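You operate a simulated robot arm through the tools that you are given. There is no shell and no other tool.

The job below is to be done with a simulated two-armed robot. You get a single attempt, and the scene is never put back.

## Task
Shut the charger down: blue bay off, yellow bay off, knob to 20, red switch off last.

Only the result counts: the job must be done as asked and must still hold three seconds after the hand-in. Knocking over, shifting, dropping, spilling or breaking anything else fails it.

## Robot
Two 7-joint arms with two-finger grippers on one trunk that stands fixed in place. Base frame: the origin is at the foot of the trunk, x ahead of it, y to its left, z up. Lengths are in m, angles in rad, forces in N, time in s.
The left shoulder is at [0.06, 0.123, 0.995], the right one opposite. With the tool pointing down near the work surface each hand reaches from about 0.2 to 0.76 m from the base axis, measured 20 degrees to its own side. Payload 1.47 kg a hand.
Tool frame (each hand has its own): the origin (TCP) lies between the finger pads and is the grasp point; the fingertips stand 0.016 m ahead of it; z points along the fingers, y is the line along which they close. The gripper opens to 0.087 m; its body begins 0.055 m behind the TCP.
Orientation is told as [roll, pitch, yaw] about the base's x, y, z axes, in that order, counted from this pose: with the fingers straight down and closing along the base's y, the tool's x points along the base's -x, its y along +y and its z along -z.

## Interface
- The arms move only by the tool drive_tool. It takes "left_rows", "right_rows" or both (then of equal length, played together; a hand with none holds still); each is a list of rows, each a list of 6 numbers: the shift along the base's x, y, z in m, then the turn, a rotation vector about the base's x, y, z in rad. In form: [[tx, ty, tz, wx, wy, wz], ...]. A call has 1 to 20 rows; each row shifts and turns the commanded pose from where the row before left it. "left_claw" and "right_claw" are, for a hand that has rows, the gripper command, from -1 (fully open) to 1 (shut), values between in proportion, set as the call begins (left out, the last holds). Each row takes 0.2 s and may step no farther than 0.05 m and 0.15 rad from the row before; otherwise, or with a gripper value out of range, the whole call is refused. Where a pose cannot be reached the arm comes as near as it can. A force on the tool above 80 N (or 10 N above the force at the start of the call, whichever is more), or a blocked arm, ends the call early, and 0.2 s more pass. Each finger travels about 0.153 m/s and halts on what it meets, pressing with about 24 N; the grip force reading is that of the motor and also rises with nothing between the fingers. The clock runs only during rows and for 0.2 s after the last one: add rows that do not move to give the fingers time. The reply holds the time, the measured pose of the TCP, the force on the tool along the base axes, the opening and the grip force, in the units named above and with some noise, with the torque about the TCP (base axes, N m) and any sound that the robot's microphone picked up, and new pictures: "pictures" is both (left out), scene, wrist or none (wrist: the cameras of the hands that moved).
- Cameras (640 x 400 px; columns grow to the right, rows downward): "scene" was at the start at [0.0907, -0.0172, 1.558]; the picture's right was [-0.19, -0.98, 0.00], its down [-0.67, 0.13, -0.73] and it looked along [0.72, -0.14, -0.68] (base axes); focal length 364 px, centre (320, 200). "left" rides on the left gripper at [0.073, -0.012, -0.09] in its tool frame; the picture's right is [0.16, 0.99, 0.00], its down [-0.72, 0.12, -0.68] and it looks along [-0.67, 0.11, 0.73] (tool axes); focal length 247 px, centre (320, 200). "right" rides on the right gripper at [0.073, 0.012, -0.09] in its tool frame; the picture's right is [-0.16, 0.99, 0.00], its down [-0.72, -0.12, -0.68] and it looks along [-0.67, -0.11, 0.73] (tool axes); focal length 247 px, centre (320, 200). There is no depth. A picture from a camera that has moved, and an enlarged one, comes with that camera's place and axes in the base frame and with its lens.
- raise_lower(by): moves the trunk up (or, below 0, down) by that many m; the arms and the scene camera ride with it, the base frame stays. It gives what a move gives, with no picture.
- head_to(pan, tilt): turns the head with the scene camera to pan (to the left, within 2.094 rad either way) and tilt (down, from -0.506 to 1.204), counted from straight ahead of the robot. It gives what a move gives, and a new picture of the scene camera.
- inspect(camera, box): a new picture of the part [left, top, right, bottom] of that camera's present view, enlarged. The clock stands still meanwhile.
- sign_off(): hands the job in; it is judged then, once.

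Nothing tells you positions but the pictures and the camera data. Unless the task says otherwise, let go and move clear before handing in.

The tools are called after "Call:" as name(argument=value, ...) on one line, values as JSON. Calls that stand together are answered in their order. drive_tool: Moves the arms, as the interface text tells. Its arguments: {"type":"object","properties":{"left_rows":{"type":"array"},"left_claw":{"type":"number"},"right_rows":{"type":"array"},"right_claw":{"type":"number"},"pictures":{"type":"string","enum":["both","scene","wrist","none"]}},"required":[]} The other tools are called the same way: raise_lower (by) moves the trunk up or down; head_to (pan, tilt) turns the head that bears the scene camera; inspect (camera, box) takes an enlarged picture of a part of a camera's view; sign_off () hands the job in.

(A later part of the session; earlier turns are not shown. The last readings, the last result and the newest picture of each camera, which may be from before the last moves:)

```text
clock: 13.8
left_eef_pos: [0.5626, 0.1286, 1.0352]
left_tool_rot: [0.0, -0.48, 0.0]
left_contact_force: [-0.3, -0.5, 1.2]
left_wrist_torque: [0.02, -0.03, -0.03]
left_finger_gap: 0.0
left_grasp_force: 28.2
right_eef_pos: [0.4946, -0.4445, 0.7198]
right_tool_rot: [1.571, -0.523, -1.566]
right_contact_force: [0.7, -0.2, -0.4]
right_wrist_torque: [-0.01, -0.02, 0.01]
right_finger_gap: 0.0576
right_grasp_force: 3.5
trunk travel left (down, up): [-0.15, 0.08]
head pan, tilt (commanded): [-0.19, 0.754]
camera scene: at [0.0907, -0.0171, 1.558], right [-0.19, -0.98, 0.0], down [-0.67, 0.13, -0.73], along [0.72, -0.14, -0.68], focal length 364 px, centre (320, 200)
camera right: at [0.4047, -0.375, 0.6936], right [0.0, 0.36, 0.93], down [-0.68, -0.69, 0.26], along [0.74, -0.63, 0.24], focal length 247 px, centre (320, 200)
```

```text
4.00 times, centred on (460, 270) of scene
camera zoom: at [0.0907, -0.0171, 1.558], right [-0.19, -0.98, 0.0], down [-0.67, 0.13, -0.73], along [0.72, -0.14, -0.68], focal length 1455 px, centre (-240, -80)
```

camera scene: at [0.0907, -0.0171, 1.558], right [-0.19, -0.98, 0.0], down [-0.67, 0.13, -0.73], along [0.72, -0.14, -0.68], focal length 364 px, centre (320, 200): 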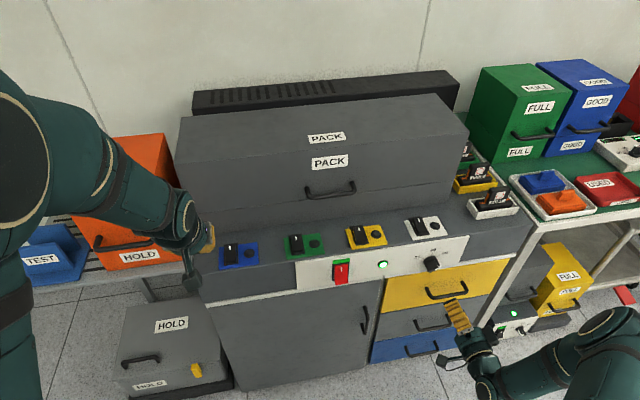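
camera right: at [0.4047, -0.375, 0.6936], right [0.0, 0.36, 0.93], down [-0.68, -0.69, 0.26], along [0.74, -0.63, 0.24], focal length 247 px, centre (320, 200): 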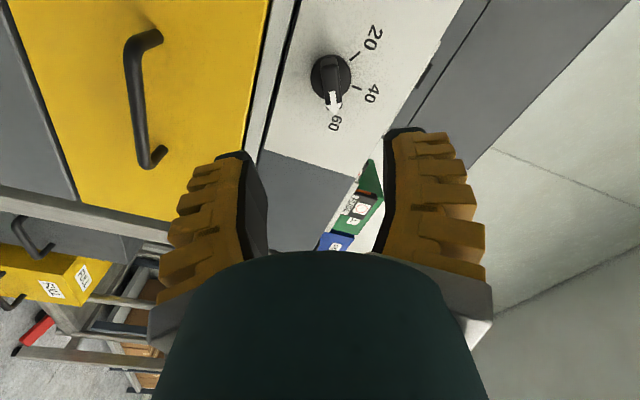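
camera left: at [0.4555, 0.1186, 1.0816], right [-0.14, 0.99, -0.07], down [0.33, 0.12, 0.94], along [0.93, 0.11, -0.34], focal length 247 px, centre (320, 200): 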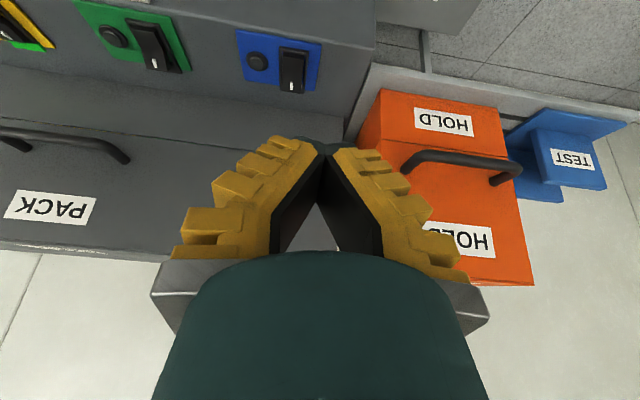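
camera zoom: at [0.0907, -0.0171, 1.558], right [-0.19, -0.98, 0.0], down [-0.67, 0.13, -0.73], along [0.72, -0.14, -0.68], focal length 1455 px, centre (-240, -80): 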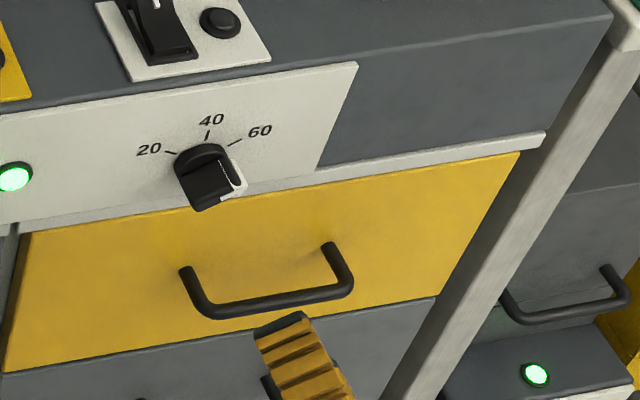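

The wrist view shows the dial clearly: the arrow is on 60, with 20 about 120° back. I put the knob centre at about (-0.441, 0.730) in y and z, so I'll centre the hand and approach partway.

Call:
drive_tool(right_rows=[[0.01, 0.002, 0.005, 0, 0, 0], [0.02, 0.002, 0.005, 0, 0, 0], [0.025, 0, 0, 0, 0, 0], [0.025, 0, 0, 0, 0, 0], [0, 0, 0, 0, 0, 0]], right_claw=-0.2, pictures="both")

Call:
inspect(camera="right", box=[220, 50, 420, 175])

Call:
inspect(camera="scene", box=[380, 220, 508, 300])

```text
clock: 15.0
left_eef_pos: [0.5626, 0.1282, 1.035]
left_tool_rot: [0.001, -0.479, 0.001]
left_contact_force: [-0.2, -0.5, -0.2]
left_wrist_torque: [-0.01, -0.02, -0.01]
left_finger_gap: 0.0
left_grasp_force: 28.1
right_eef_pos: [0.5743, -0.4403, 0.7304]
right_tool_rot: [1.568, -0.525, -1.567]
right_contact_force: [-1.0, 0.2, 0.6]
right_wrist_torque: [0.0, 0.04, -0.03]
right_finger_gap: 0.0575
right_grasp_force: 3.8
trunk travel left (down, up): [-0.15, 0.08]
head pan, tilt (commanded): [-0.19, 0.754]
camera scene: at [0.0906, -0.0172, 1.558], right [-0.19, -0.98, 0.0], down [-0.67, 0.13, -0.73], along [0.72, -0.14, -0.68], focal length 364 px, centre (320, 200)
camera right: at [0.4839, -0.3712, 0.7038], right [0.0, 0.36, 0.93], down [-0.68, -0.69, 0.26], along [0.74, -0.63, 0.24], focal length 247 px, centre (320, 200)
```

scene: 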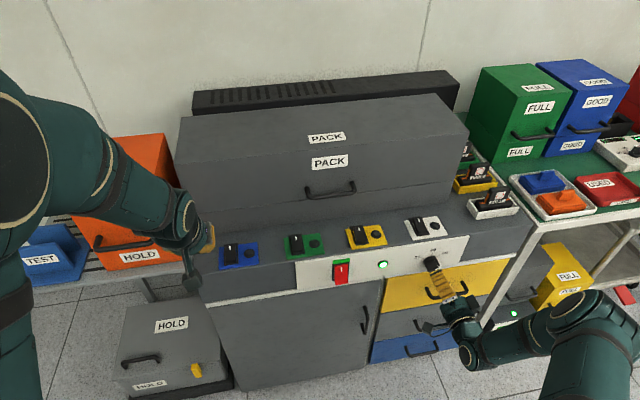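
right: 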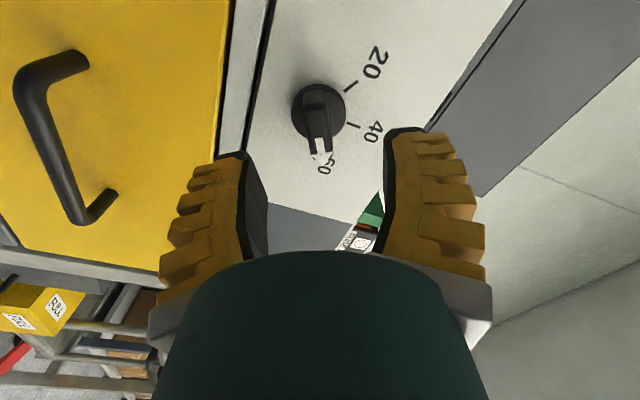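

```text
3.20 times, centred on (320, 112) of right
camera zoom: at [0.4839, -0.3712, 0.7038], right [0.0, 0.36, 0.93], down [-0.68, -0.69, 0.26], along [0.74, -0.63, 0.24], focal length 790 px, centre (320, 480)
```

zoom: 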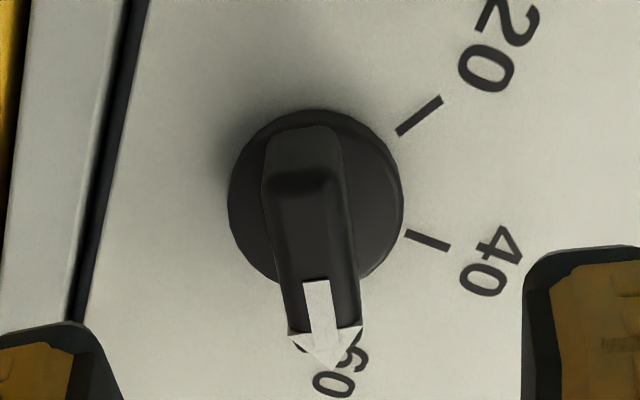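

```text
5.00 times, centred on (444, 260) of scene
camera zoom: at [0.0906, -0.0172, 1.558], right [-0.19, -0.98, 0.0], down [-0.67, 0.13, -0.73], along [0.72, -0.14, -0.68], focal length 1819 px, centre (-300, -100)
```

zoom: 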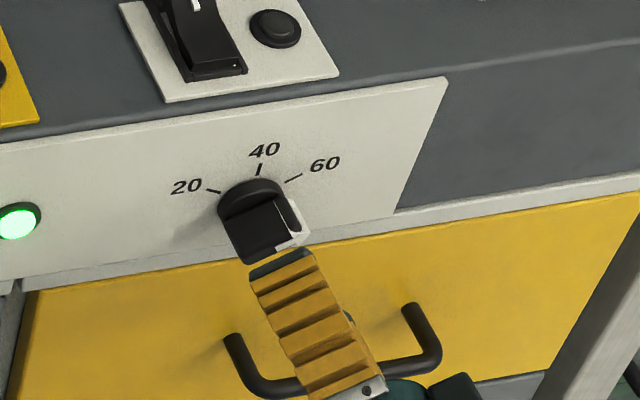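

The knob centre agrees at (-0.441, 0.730), in line with the hand axis to within about 1 mm, and its bar sticks out to x≈0.618. I'll advance so the pads straddle the bar, then close.

Call:
drive_tool(right_rows=[[0.015, 0, 0, 0, 0, 0], [0.015, 0, 0, 0, 0, 0], [0.012, 0, 0, 0, 0, 0], [0.009, 0, 0, 0, 0, 0], [0, 0, 0, 0, 0, 0]], right_claw=-0.2, pictures="both")

Call:
inspect(camera="right", box=[220, 75, 420, 200])

Call:
inspect(camera="scene", box=[396, 230, 476, 280])

```text
clock: 16.2
left_eef_pos: [0.5629, 0.1282, 1.0356]
left_tool_rot: [0.0, -0.481, -0.001]
left_contact_force: [0.6, -0.7, 0.4]
left_wrist_torque: [-0.01, 0.05, -0.01]
left_finger_gap: 0.0
left_grasp_force: 28.2
right_eef_pos: [0.6261, -0.441, 0.7314]
right_tool_rot: [1.568, -0.522, -1.567]
right_contact_force: [0.0, 0.5, 0.4]
right_wrist_torque: [0.02, 0.01, 0.03]
right_finger_gap: 0.0573
right_grasp_force: 3.8
trunk travel left (down, up): [-0.15, 0.08]
head pan, tilt (commanded): [-0.19, 0.754]
camera scene: at [0.0907, -0.0172, 1.558], right [-0.19, -0.98, 0.0], down [-0.67, 0.13, -0.73], along [0.72, -0.14, -0.68], focal length 364 px, centre (320, 200)
camera right: at [0.5356, -0.3716, 0.7038], right [0.0, 0.36, 0.93], down [-0.68, -0.69, 0.26], along [0.74, -0.63, 0.24], focal length 247 px, centre (320, 200)
```

scene: 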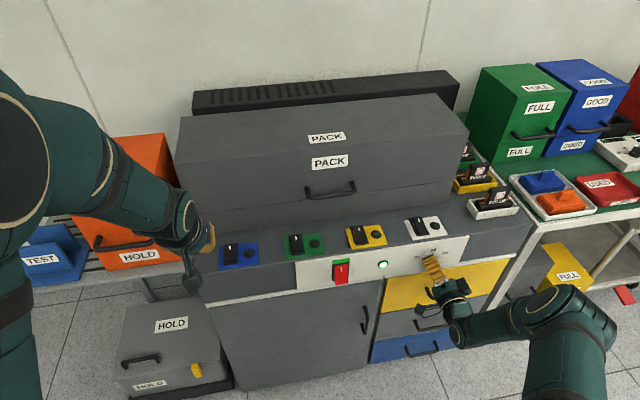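
right: 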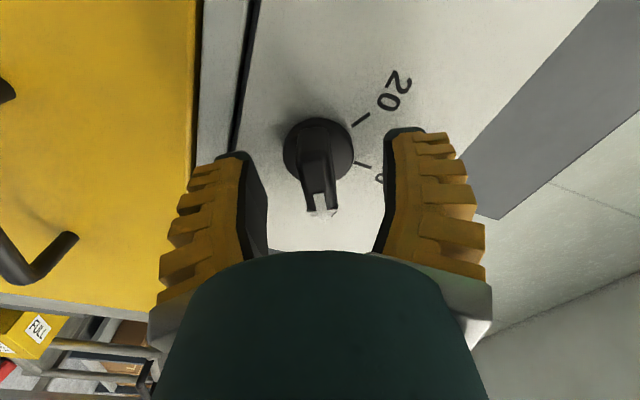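

```text
3.20 times, centred on (320, 138) of right
camera zoom: at [0.5356, -0.3716, 0.7038], right [0.0, 0.36, 0.93], down [-0.68, -0.69, 0.26], along [0.74, -0.63, 0.24], focal length 790 px, centre (320, 400)
```

zoom: 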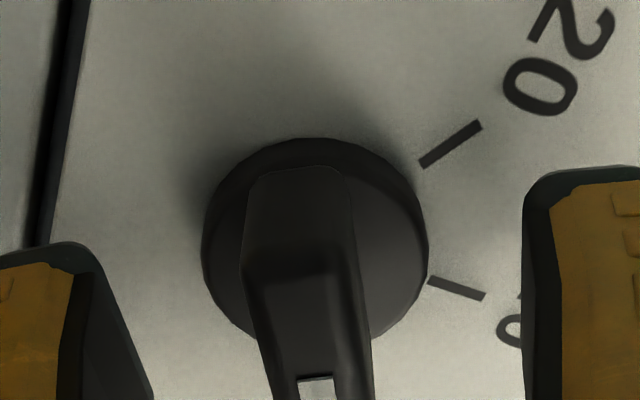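

```text
8.00 times, centred on (436, 255) of scene
camera zoom: at [0.0907, -0.0172, 1.558], right [-0.19, -0.98, 0.0], down [-0.67, 0.13, -0.73], along [0.72, -0.14, -0.68], focal length 2910 px, centre (-608, -240)
```

zoom: 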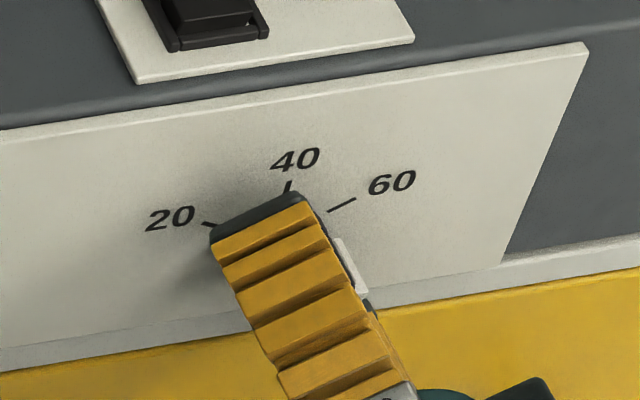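

The pads straddle the bar with good clearance. I'll shift down about 1.5 mm to centre the hand and close on the bar.

Call:
drive_tool(right_rows=[[0, -0.0005, -0.0013, 0, 0, 0], [0, 0, 0, 0, 0, 0], [0, 0, 0, 0, 0, 0], [0, 0, 0, 0, 0, 0]], right_claw=1, pictures="both")

Call:
inspect(camera="right", box=[220, 75, 420, 200])

```text
clock: 17.2
left_eef_pos: [0.5613, 0.1289, 1.0366]
left_tool_rot: [-0.001, -0.482, 0.0]
left_contact_force: [0.2, 0.4, 0.3]
left_wrist_torque: [-0.03, 0.0, -0.01]
left_finger_gap: 0.0
left_grasp_force: 28.0
right_eef_pos: [0.6249, -0.4403, 0.729]
right_tool_rot: [1.571, -0.525, -1.568]
right_contact_force: [-11.3, 2.3, 6.2]
right_wrist_torque: [0.02, 0.0, 0.09]
right_finger_gap: 0.0097
right_grasp_force: 29.9
trunk travel left (down, up): [-0.15, 0.08]
head pan, tilt (commanded): [-0.19, 0.754]
camera scene: at [0.0891, -0.0166, 1.5581], right [-0.19, -0.98, 0.0], down [-0.67, 0.13, -0.73], along [0.72, -0.14, -0.68], focal length 364 px, centre (320, 200)
camera right: at [0.5345, -0.3719, 0.703], right [0.0, 0.36, 0.93], down [-0.68, -0.69, 0.26], along [0.74, -0.63, 0.24], focal length 247 px, centre (320, 200)
```

scene: 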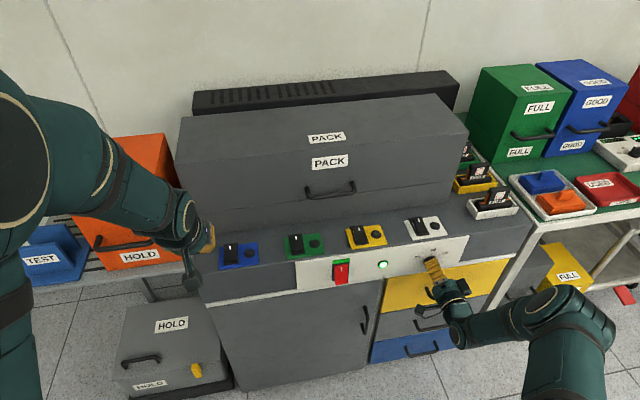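
right: 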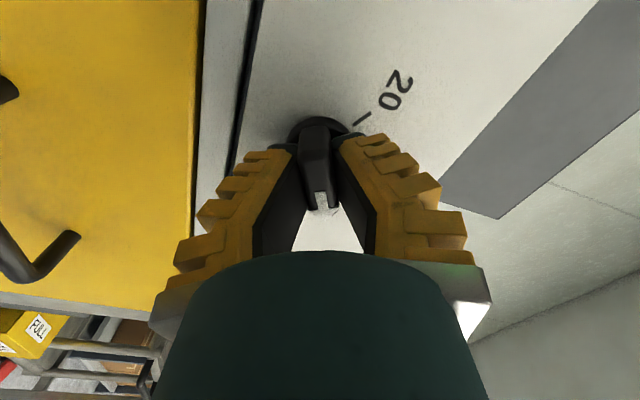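

```text
3.20 times, centred on (320, 138) of right
camera zoom: at [0.5345, -0.3719, 0.703], right [0.0, 0.36, 0.93], down [-0.68, -0.69, 0.26], along [0.74, -0.63, 0.24], focal length 790 px, centre (320, 400)
```

zoom: 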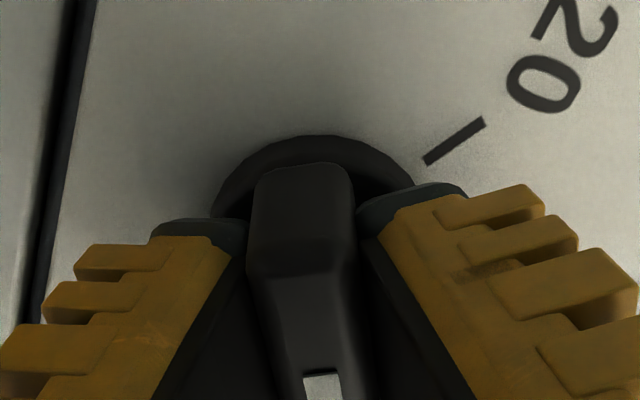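

The bar is gripped, with the fingertips pressing lightly on the knob's skirt. I'll ease back 2 mm and turn the first part toward 40, checking as I go.

Call:
drive_tool(right_rows=[[-0.002, 0, 0, 0, 0, 0], [0, 0, 0, -0.13, 0, 0], [0, 0, 0, -0.13, 0, 0], [0, 0, 0, -0.13, 0, 0], [0, 0, 0, -0.13, 0, 0], [0, 0, 0, 0, 0, 0]], pictures="both")

Call:
inspect(camera="right", box=[220, 75, 420, 200])

Call:
inspect(camera="scene", box=[396, 230, 476, 280])

```text
clock: 18.6
left_eef_pos: [0.5631, 0.1284, 1.0359]
left_tool_rot: [0.001, -0.481, 0.0]
left_contact_force: [-1.1, -0.7, 0.3]
left_wrist_torque: [0.0, -0.02, 0.01]
left_finger_gap: 0.0
left_grasp_force: 28.0
right_eef_pos: [0.624, -0.441, 0.7295]
right_tool_rot: [1.568, -1.045, -1.567]
right_contact_force: [-2.0, 2.3, 8.0]
right_wrist_torque: [0.0, -0.17, -0.04]
right_finger_gap: 0.006
right_grasp_force: 30.0
trunk travel left (down, up): [-0.15, 0.08]
head pan, tilt (commanded): [-0.19, 0.754]
camera scene: at [0.0898, -0.0165, 1.5581], right [-0.19, -0.98, 0.0], down [-0.67, 0.13, -0.73], along [0.72, -0.14, -0.68], focal length 364 px, centre (320, 200)
camera right: at [0.5333, -0.3936, 0.6728], right [0.0, 0.78, 0.63], down [-0.68, -0.46, 0.57], along [0.73, -0.43, 0.53], focal length 247 px, centre (320, 200)
```

scene: 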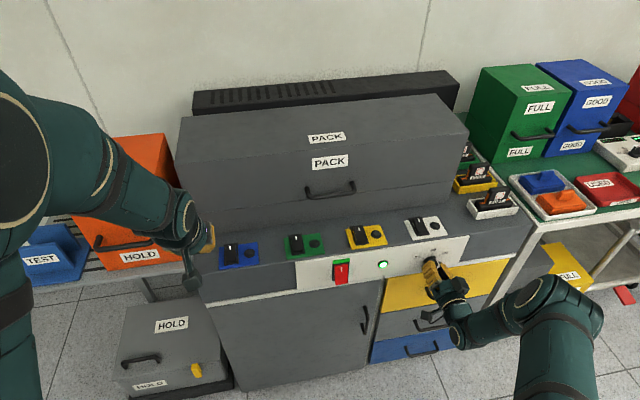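
right: 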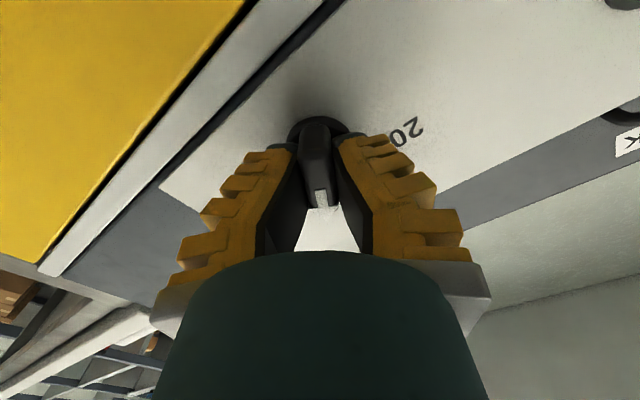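

```text
3.20 times, centred on (320, 138) of right
camera zoom: at [0.5333, -0.3936, 0.6728], right [0.0, 0.78, 0.63], down [-0.68, -0.46, 0.57], along [0.73, -0.43, 0.53], focal length 790 px, centre (320, 400)
```

zoom: 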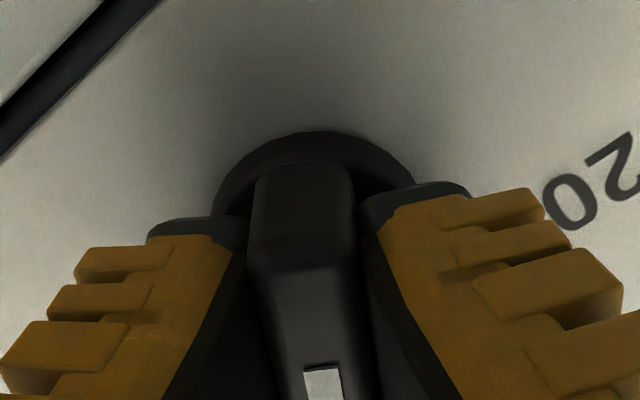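

```text
8.00 times, centred on (436, 255) of scene
camera zoom: at [0.0898, -0.0165, 1.5581], right [-0.19, -0.98, 0.0], down [-0.67, 0.13, -0.73], along [0.72, -0.14, -0.68], focal length 2910 px, centre (-608, -240)
```

zoom: 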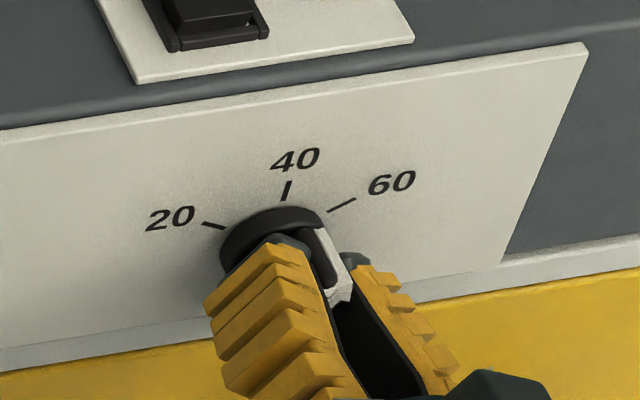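

The knob turns with the hand, about 30° so far, and I don't see any slip. I'll continue toward 20.

Call:
drive_tool(right_rows=[[0, 0, 0, -0.143, 0, 0], [0, 0, 0, -0.143, 0, 0], [0, 0, 0, -0.143, 0, 0], [0, 0, 0, -0.143, 0, 0], [0, 0, 0, -0.143, 0, 0], [0, 0, 0, -0.143, 0, 0], [0, 0, 0, 0, 0, 0]], pictures="both")

Call:
inspect(camera="right", box=[220, 75, 420, 200])

Call:
inspect(camera="scene", box=[396, 230, 476, 280])

```text
clock: 20.2
left_eef_pos: [0.5611, 0.13, 1.0361]
left_tool_rot: [0.0, -0.481, 0.0]
left_contact_force: [-0.1, 0.2, -0.3]
left_wrist_torque: [-0.01, 0.01, 0.01]
left_finger_gap: 0.0
left_grasp_force: 27.9
right_eef_pos: [0.6238, -0.4397, 0.7306]
right_tool_rot: [-1.566, -1.237, 1.565]
right_contact_force: [-2.8, 13.3, 10.1]
right_wrist_torque: [0.02, -0.12, 0.15]
right_finger_gap: 0.0062
right_grasp_force: 30.4
trunk travel left (down, up): [-0.15, 0.08]
head pan, tilt (commanded): [-0.19, 0.754]
camera scene: at [0.0895, -0.0153, 1.5581], right [-0.19, -0.98, 0.0], down [-0.67, 0.13, -0.73], along [0.72, -0.14, -0.68], focal length 364 px, centre (320, 200)
camera right: at [0.5335, -0.4518, 0.6575], right [0.0, 0.98, -0.17], down [-0.68, 0.13, 0.72], along [0.73, 0.12, 0.67], focal length 247 px, centre (320, 200)
```

scene: 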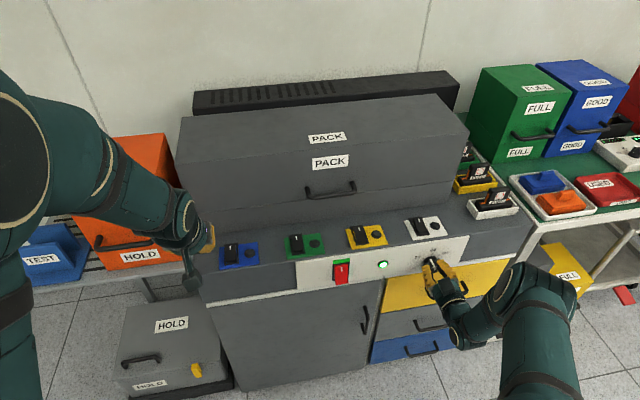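
right: 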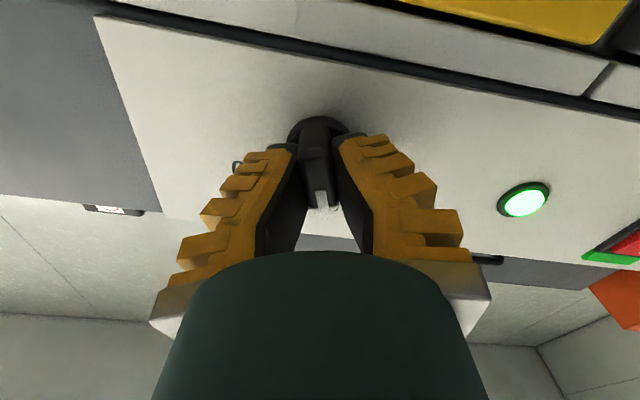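

```text
3.20 times, centred on (320, 138) of right
camera zoom: at [0.5335, -0.4518, 0.6575], right [0.0, 0.98, -0.17], down [-0.68, 0.13, 0.72], along [0.73, 0.12, 0.67], focal length 790 px, centre (320, 400)
```

zoom: 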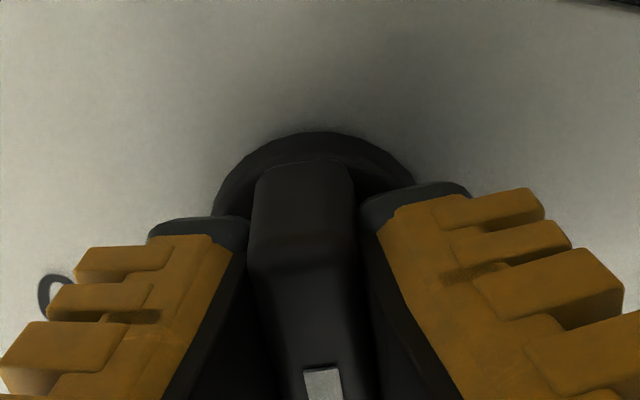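

```text
8.00 times, centred on (436, 255) of scene
camera zoom: at [0.0895, -0.0153, 1.5581], right [-0.19, -0.98, 0.0], down [-0.67, 0.13, -0.73], along [0.72, -0.14, -0.68], focal length 2910 px, centre (-608, -240)
```

zoom: 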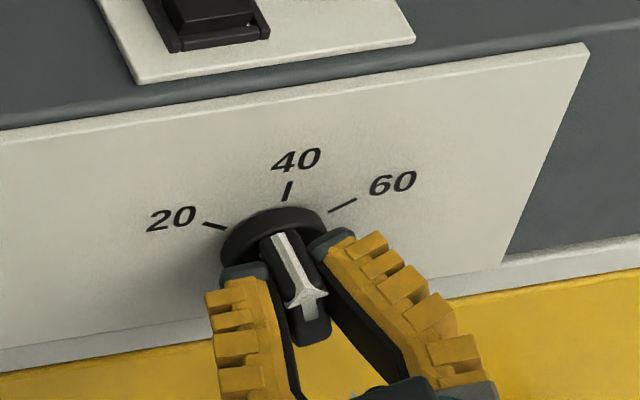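

The pointer has passed 40 and is about 19° beyond it toward 20. I'll turn the remaining 41°.

Call:
drive_tool(right_rows=[[0, 0, 0, -0.143, 0, 0], [0, 0, 0, -0.143, 0, 0], [0, 0, 0, -0.143, 0, 0], [0, 0, 0, -0.143, 0, 0], [0, 0, 0, -0.141, 0, 0], [0, 0, 0, 0, 0, 0], [0, 0, 0, 0, 0, 0]], pictures="both")

Call:
inspect(camera="right", box=[220, 75, 420, 200])

Call:
inspect(camera="scene", box=[396, 230, 476, 280])

```text
clock: 21.8
left_eef_pos: [0.5629, 0.131, 1.0363]
left_tool_rot: [-0.001, -0.482, 0.001]
left_contact_force: [-1.1, -1.0, 0.4]
left_wrist_torque: [0.0, 0.0, -0.02]
left_finger_gap: 0.0
left_grasp_force: 27.9
right_eef_pos: [0.6234, -0.4395, 0.7295]
right_tool_rot: [-1.567, -0.525, 1.57]
right_contact_force: [-3.2, 22.4, 4.3]
right_wrist_torque: [0.06, -0.04, 0.2]
right_finger_gap: 0.006
right_grasp_force: 30.1
trunk travel left (down, up): [-0.15, 0.08]
head pan, tilt (commanded): [-0.19, 0.754]
camera scene: at [0.0901, -0.0149, 1.5581], right [-0.19, -0.98, 0.0], down [-0.67, 0.13, -0.73], along [0.72, -0.14, -0.68], focal length 364 px, centre (320, 200)
camera right: at [0.5335, -0.4956, 0.6829], right [0.0, 0.63, -0.77], down [-0.68, 0.57, 0.46], along [0.73, 0.53, 0.43], focal length 247 px, centre (320, 200)
```

scene: 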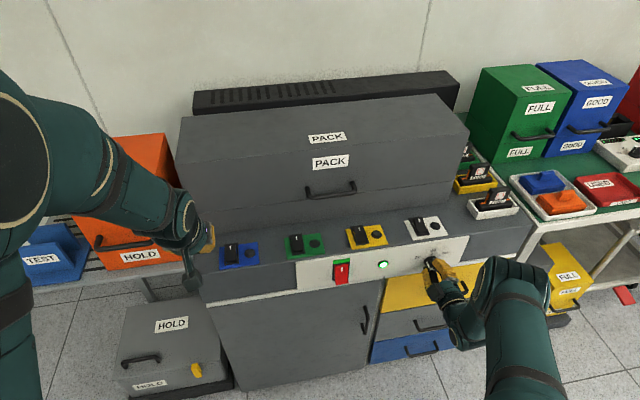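
right: 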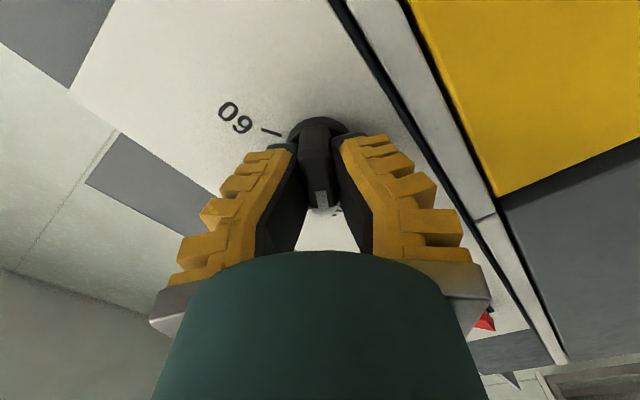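

```text
3.20 times, centred on (320, 138) of right
camera zoom: at [0.5335, -0.4956, 0.6829], right [0.0, 0.63, -0.77], down [-0.68, 0.57, 0.46], along [0.73, 0.53, 0.43], focal length 790 px, centre (320, 400)
```

zoom: 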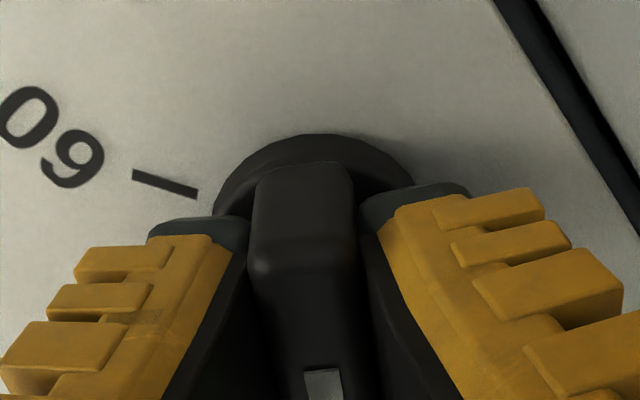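

```text
8.00 times, centred on (436, 255) of scene
camera zoom: at [0.0901, -0.0149, 1.5581], right [-0.19, -0.98, 0.0], down [-0.67, 0.13, -0.73], along [0.72, -0.14, -0.68], focal length 2910 px, centre (-608, -240)
```

zoom: 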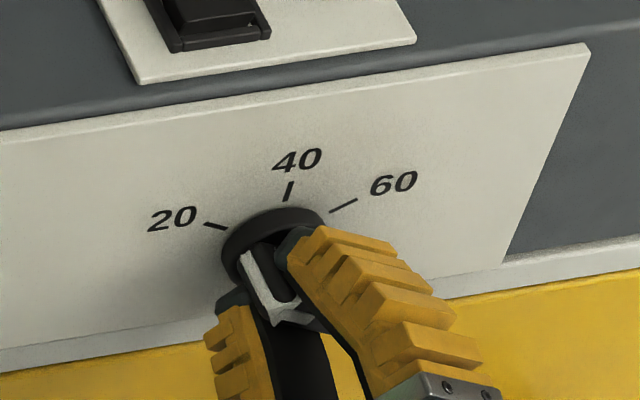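

The pointer is now at the 20 mark. There's some sideways load (about 22 N in y), so I'll ease it off before opening the fingers.

Call:
drive_tool(right_rows=[[0, 0.001, 0, 0, 0, 0], [0, 0.001, 0, 0, 0, 0], [0, 0, 0, 0, 0, 0]], pictures="none")

Call:
inspect(camera="scene", box=[412, 240, 452, 265])

```text
clock: 22.6
left_eef_pos: [0.5628, 0.1281, 1.0349]
left_tool_rot: [-0.002, -0.479, 0.001]
left_contact_force: [0.1, 0.0, 0.1]
left_wrist_torque: [0.01, -0.02, 0.04]
left_finger_gap: 0.0
left_grasp_force: 27.8
right_eef_pos: [0.6237, -0.4385, 0.7287]
right_tool_rot: [-1.569, -0.525, 1.566]
right_contact_force: [0.3, 13.0, 1.2]
right_wrist_torque: [-0.04, 0.02, 0.06]
right_finger_gap: 0.006
right_grasp_force: 29.7
trunk travel left (down, up): [-0.15, 0.08]
head pan, tilt (commanded): [-0.19, 0.754]
```

```text
16.00 times, centred on (432, 252) of scene
camera zoom: at [0.0905, -0.0159, 1.558], right [-0.19, -0.98, 0.0], down [-0.67, 0.13, -0.73], along [0.72, -0.14, -0.68], focal length 5820 px, centre (-1472, -640)
```

zoom: 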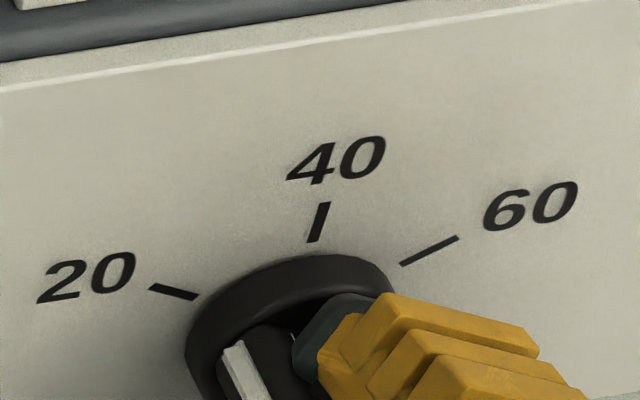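

Easing off brought the side load down to 13 N, so I'll relieve the rest, open the fingers to about the same width as before, and then back straight away.

Call:
drive_tool(right_rows=[[0, 0.001, 0, 0, 0, 0], [0, 0.0012, 0, 0, 0, 0], [0, 0, 0, 0, 0, 0]], pictures="none")

Call:
drive_tool(right_rows=[[0, 0, 0, 0, 0, 0], [0, 0, 0, 0, 0, 0], [0, 0, 0, 0, 0, 0], [-0.02, 0, 0, 0, 0, 0], [-0.03, 0, 0, 0, 0, 0], [-0.03, 0, 0, 0, 0, 0], [0, 0, 0, 0, 0, 0]], right_claw=-0.2, pictures="both")

Call:
inspect(camera="right", box=[200, 25, 440, 175])

Call:
inspect(camera="scene", box=[396, 230, 476, 280])

```text
clock: 23.4
left_eef_pos: [0.5638, 0.1277, 1.0356]
left_tool_rot: [0.002, -0.482, 0.0]
left_contact_force: [0.2, 0.1, 0.1]
left_wrist_torque: [0.02, 0.01, 0.03]
left_finger_gap: 0.0
left_grasp_force: 28.2
right_eef_pos: [0.6239, -0.4383, 0.7297]
right_tool_rot: [-1.571, -0.525, 1.563]
right_contact_force: [-0.1, -5.2, 2.0]
right_wrist_torque: [0.02, 0.01, -0.12]
right_finger_gap: 0.0062
right_grasp_force: 30.0
trunk travel left (down, up): [-0.15, 0.08]
head pan, tilt (commanded): [-0.19, 0.754]
```

```text
clock: 25.0
left_eef_pos: [0.5632, 0.1288, 1.0353]
left_tool_rot: [0.0, -0.48, 0.0]
left_contact_force: [0.7, -1.4, -0.3]
left_wrist_torque: [-0.01, 0.0, -0.01]
left_finger_gap: 0.0
left_grasp_force: 28.0
right_eef_pos: [0.5444, -0.4381, 0.7281]
right_tool_rot: [-1.569, -0.528, 1.567]
right_contact_force: [-0.2, 0.3, -0.1]
right_wrist_torque: [0.01, 0.01, 0.0]
right_finger_gap: 0.0571
right_grasp_force: 3.5
trunk travel left (down, up): [-0.15, 0.08]
head pan, tilt (commanded): [-0.19, 0.754]
camera scene: at [0.0908, -0.0172, 1.558], right [-0.19, -0.98, 0.0], down [-0.67, 0.13, -0.73], along [0.72, -0.14, -0.69], focal length 364 px, centre (320, 200)
camera right: at [0.4538, -0.4933, 0.6827], right [0.0, 0.63, -0.77], down [-0.68, 0.57, 0.46], along [0.73, 0.52, 0.43], focal length 247 px, centre (320, 200)
```

scene: 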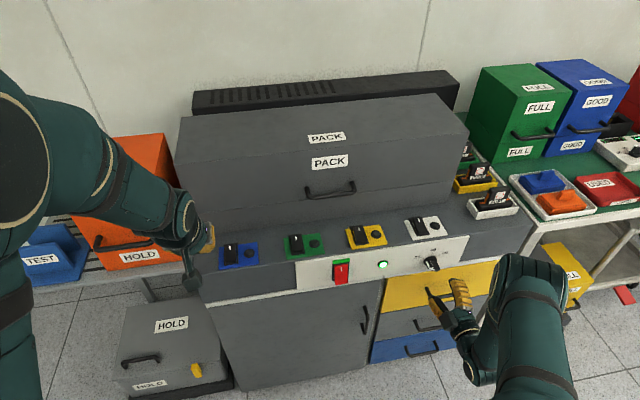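
right: 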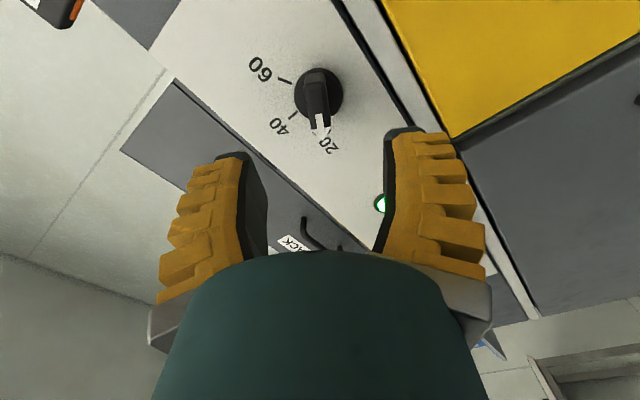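

```text
2.67 times, centred on (320, 100) of right
camera zoom: at [0.4538, -0.4933, 0.6827], right [0.0, 0.63, -0.77], down [-0.68, 0.57, 0.46], along [0.73, 0.52, 0.43], focal length 659 px, centre (320, 467)
```

zoom: 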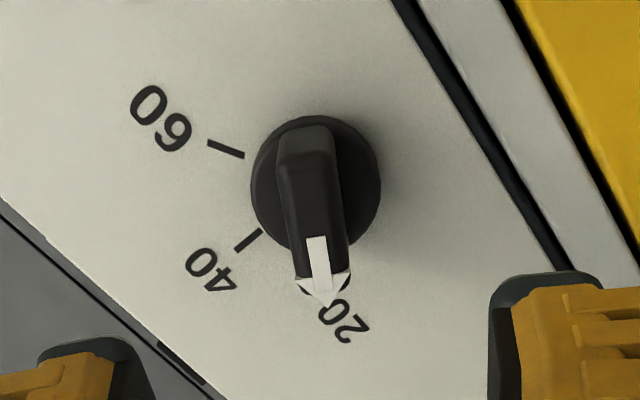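

```text
8.00 times, centred on (436, 255) of scene
camera zoom: at [0.0908, -0.0172, 1.558], right [-0.19, -0.98, 0.0], down [-0.67, 0.13, -0.73], along [0.72, -0.14, -0.69], focal length 2910 px, centre (-608, -240)
```

zoom: 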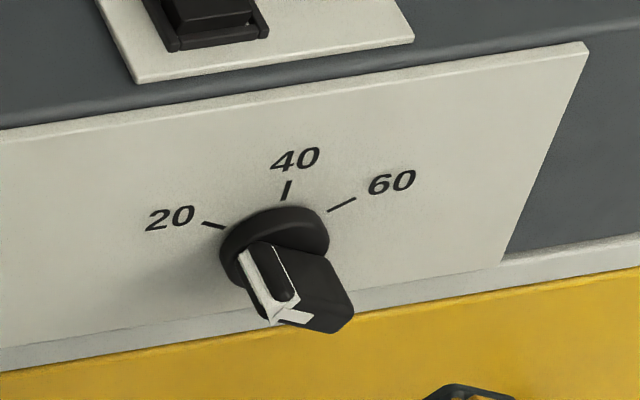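

The knob reads 20 (I measure the pointer about 58–60° left of 40). Last is the red switch, whose raised lower end is near (0.63, -0.182, 0.725). I'll pull back, close the fingers, roll level, and move in front of it.

Call:
drive_tool(right_rows=[[-0.025, 0, 0, 0, 0, 0], [-0.01, 0.02, 0, 0.131, 0, 0], [-0.005, 0.034, 0, 0.131, 0, 0], [0, 0.034, 0, 0.131, 0, 0], [0, 0.034, 0, 0.131, 0, 0], [0, 0.034, 0, 0.131, 0, 0], [0, 0.034, 0, 0.131, 0, 0], [0, 0.034, 0, 0.131, 0, 0], [0, 0.032, 0, 0.13, 0, 0], [0, 0, 0, 0, 0, 0]], right_claw=1, pictures="both")

Call:
inspect(camera="scene", box=[300, 220, 460, 320])

Call:
inspect(camera="right", box=[200, 0, 440, 150])

```text
clock: 27.2
left_eef_pos: [0.5628, 0.13, 1.0354]
left_tool_rot: [0.0, -0.48, 0.001]
left_contact_force: [-0.2, 0.9, 0.5]
left_wrist_torque: [-0.01, 0.01, -0.02]
left_finger_gap: 0.0
left_grasp_force: 28.0
right_eef_pos: [0.5042, -0.1815, 0.7284]
right_tool_rot: [1.041, -1.563, -1.043]
right_contact_force: [0.1, -0.4, 0.5]
right_wrist_torque: [-0.02, 0.0, 0.01]
right_finger_gap: 0.0002
right_grasp_force: 23.0
trunk travel left (down, up): [-0.15, 0.08]
head pan, tilt (commanded): [-0.19, 0.754]
camera scene: at [0.0907, -0.0173, 1.558], right [-0.19, -0.98, 0.0], down [-0.67, 0.13, -0.73], along [0.72, -0.14, -0.68], focal length 364 px, centre (320, 200)
camera right: at [0.4138, -0.1681, 0.656], right [0.0, 0.99, 0.16], down [-0.68, -0.12, 0.73], along [0.74, -0.11, 0.67], focal length 247 px, centre (320, 200)
```

scene: 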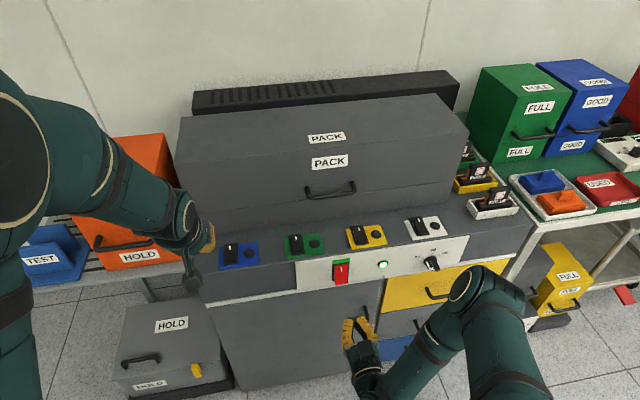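
right: 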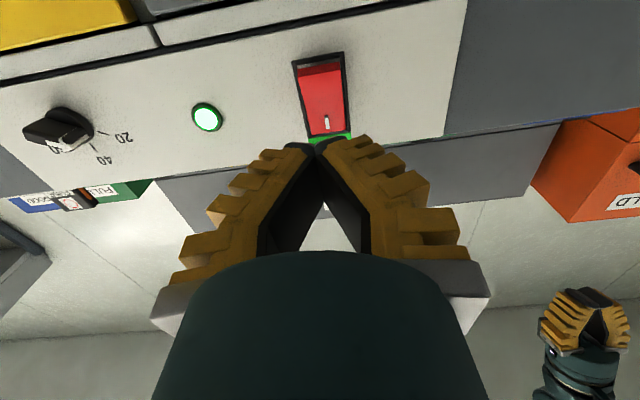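

```text
4.00 times, centred on (380, 270) of scene
camera zoom: at [0.0907, -0.0173, 1.558], right [-0.19, -0.98, 0.0], down [-0.67, 0.13, -0.73], along [0.72, -0.14, -0.68], focal length 1455 px, centre (80, -80)
```

zoom: 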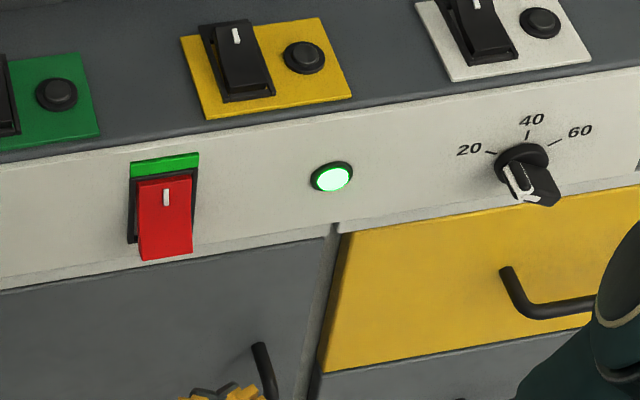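

```text
2.67 times, centred on (320, 75) of right
camera zoom: at [0.4138, -0.1681, 0.656], right [0.0, 0.99, 0.16], down [-0.68, -0.12, 0.73], along [0.74, -0.11, 0.67], focal length 659 px, centre (320, 533)
```

zoom: 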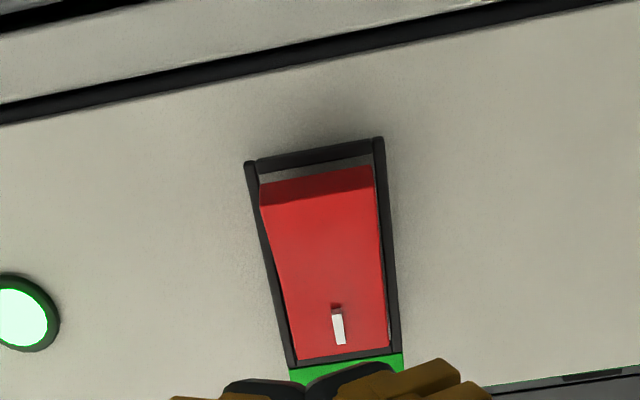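

The red rocker's lower front edge triangulates to (0.632, -0.181, 0.717), and the hand is lined up. I'll advance to just short of contact.

Call:
drive_tool(right_rows=[[0.025, 0, -0.002, 0, 0, 0], [0.025, 0, -0.001, 0, 0, 0], [0.025, 0, 0, 0, 0, 0], [0.022, 0, 0, 0, 0, 0], [0, 0, 0, 0, 0, 0]], right_claw=1, pictures="both")

Call:
inspect(camera="right", box=[220, 50, 420, 175])

Call:
inspect(camera="scene", box=[300, 230, 396, 290])

```text
clock: 28.4
left_eef_pos: [0.5637, 0.1293, 1.0356]
left_tool_rot: [-0.002, -0.48, 0.0]
left_contact_force: [-0.6, -0.9, 0.7]
left_wrist_torque: [0.04, 0.0, -0.01]
left_finger_gap: 0.0001
left_grasp_force: 28.5
right_eef_pos: [0.6002, -0.1816, 0.7261]
right_tool_rot: [0.922, -1.564, -0.923]
right_contact_force: [0.1, 0.2, 0.5]
right_wrist_torque: [0.01, -0.01, 0.03]
right_finger_gap: 0.0003
right_grasp_force: 23.6
trunk travel left (down, up): [-0.15, 0.08]
head pan, tilt (commanded): [-0.19, 0.754]
camera scene: at [0.0907, -0.0172, 1.558], right [-0.19, -0.98, 0.0], down [-0.67, 0.13, -0.73], along [0.72, -0.14, -0.68], focal length 364 px, centre (320, 200)
camera right: at [0.5101, -0.1682, 0.6531], right [0.0, 0.99, 0.16], down [-0.68, -0.12, 0.73], along [0.74, -0.11, 0.67], focal length 247 px, centre (320, 200)
```

scene: 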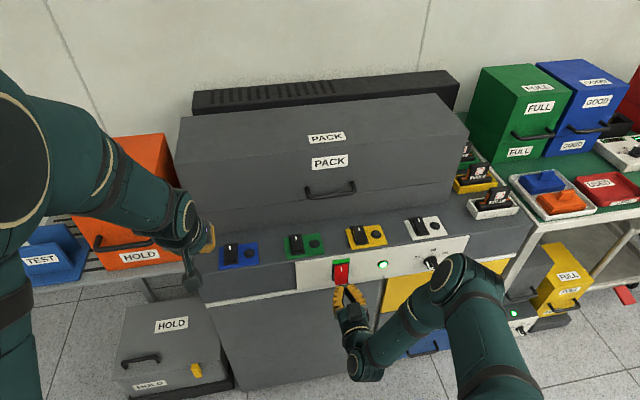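
right: 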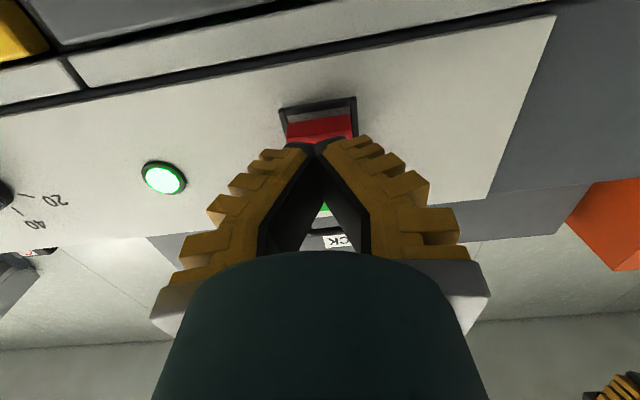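

```text
3.20 times, centred on (320, 112) of right
camera zoom: at [0.5101, -0.1682, 0.6531], right [0.0, 0.99, 0.16], down [-0.68, -0.12, 0.73], along [0.74, -0.11, 0.67], focal length 790 px, centre (320, 480)
```

zoom: 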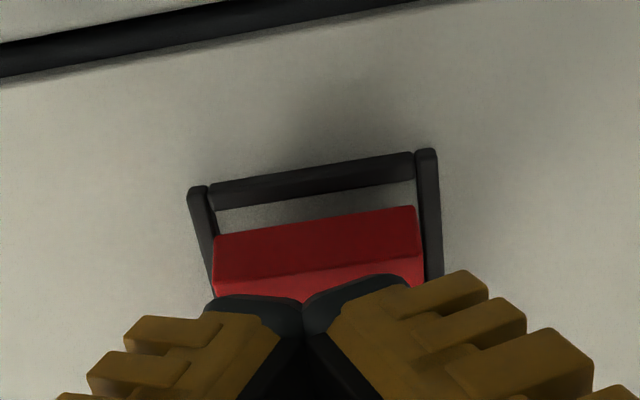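

```text
6.67 times, centred on (348, 260) of scene
camera zoom: at [0.0907, -0.0172, 1.558], right [-0.19, -0.98, 0.0], down [-0.67, 0.13, -0.73], along [0.72, -0.14, -0.68], focal length 2425 px, centre (133, -200)
```

zoom: 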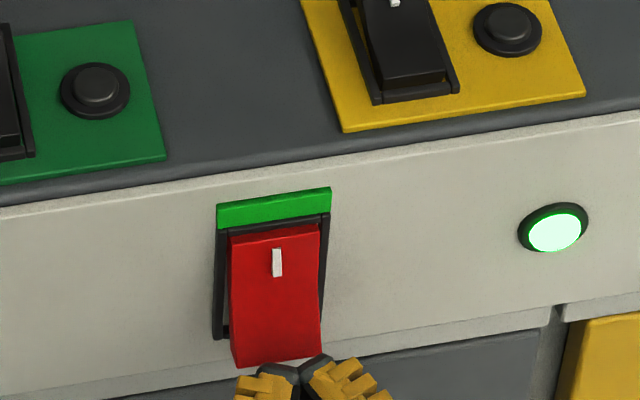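

The tip is just in front of the red rocker's lower end. I'll push forward gradually.

Call:
drive_tool(right_rows=[[0.01, 0.002, 0, 0, 0, 0], [0.006, 0, 0, 0, 0, 0], [0.005, 0, 0, 0, 0, 0], [0.004, 0, 0, 0, 0, 0], [0.004, 0, 0, 0, 0, 0], [0, 0, 0, 0, 0, 0]], pictures="both")

Call:
inspect(camera="scene", box=[300, 230, 396, 290])

```text
clock: 29.8
left_eef_pos: [0.5611, 0.1272, 1.0359]
left_tool_rot: [0.0, -0.48, 0.001]
left_contact_force: [0.5, 0.2, 0.1]
left_wrist_torque: [-0.02, -0.03, 0.0]
left_finger_gap: 0.0001
left_grasp_force: 27.7
right_eef_pos: [0.6297, -0.1797, 0.7259]
right_tool_rot: [0.809, -1.566, -0.806]
right_contact_force: [-7.3, -1.1, 0.1]
right_wrist_torque: [-0.03, -0.08, 0.05]
right_finger_gap: 0.0062
right_grasp_force: 27.6
trunk travel left (down, up): [-0.15, 0.08]
head pan, tilt (commanded): [-0.19, 0.754]
heard: click
camera scene: at [0.09, -0.0173, 1.558], right [-0.19, -0.98, 0.0], down [-0.67, 0.13, -0.73], along [0.72, -0.14, -0.68], focal length 364 px, centre (320, 200)
camera right: at [0.5388, -0.1666, 0.653], right [0.0, 0.99, 0.16], down [-0.68, -0.12, 0.73], along [0.74, -0.11, 0.67], focal length 247 px, centre (320, 200)
```

scene: 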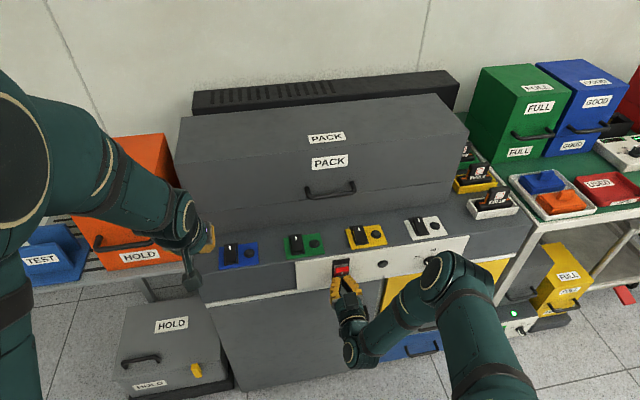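
right: 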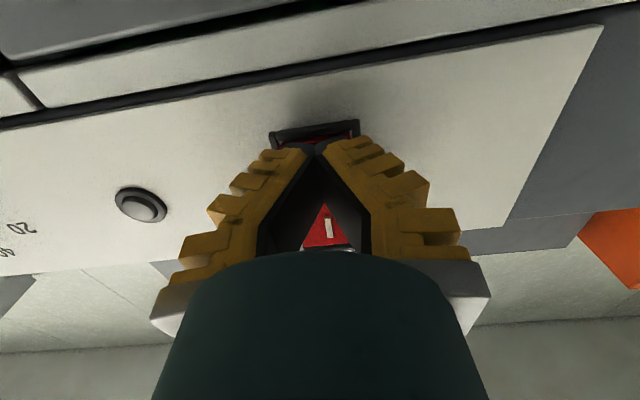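

```text
6.67 times, centred on (348, 260) of scene
camera zoom: at [0.09, -0.0173, 1.558], right [-0.19, -0.98, 0.0], down [-0.67, 0.13, -0.73], along [0.72, -0.14, -0.68], focal length 2425 px, centre (133, -200)
```

zoom: 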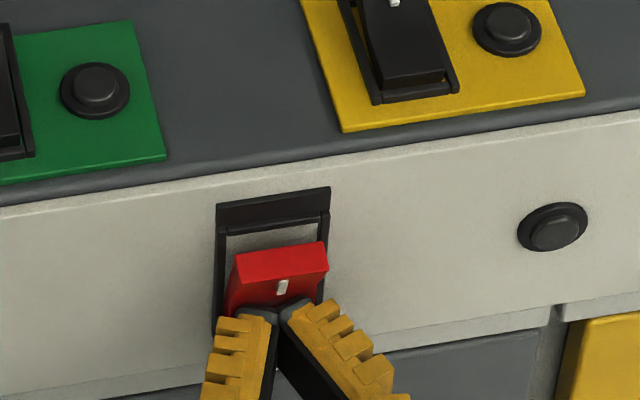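

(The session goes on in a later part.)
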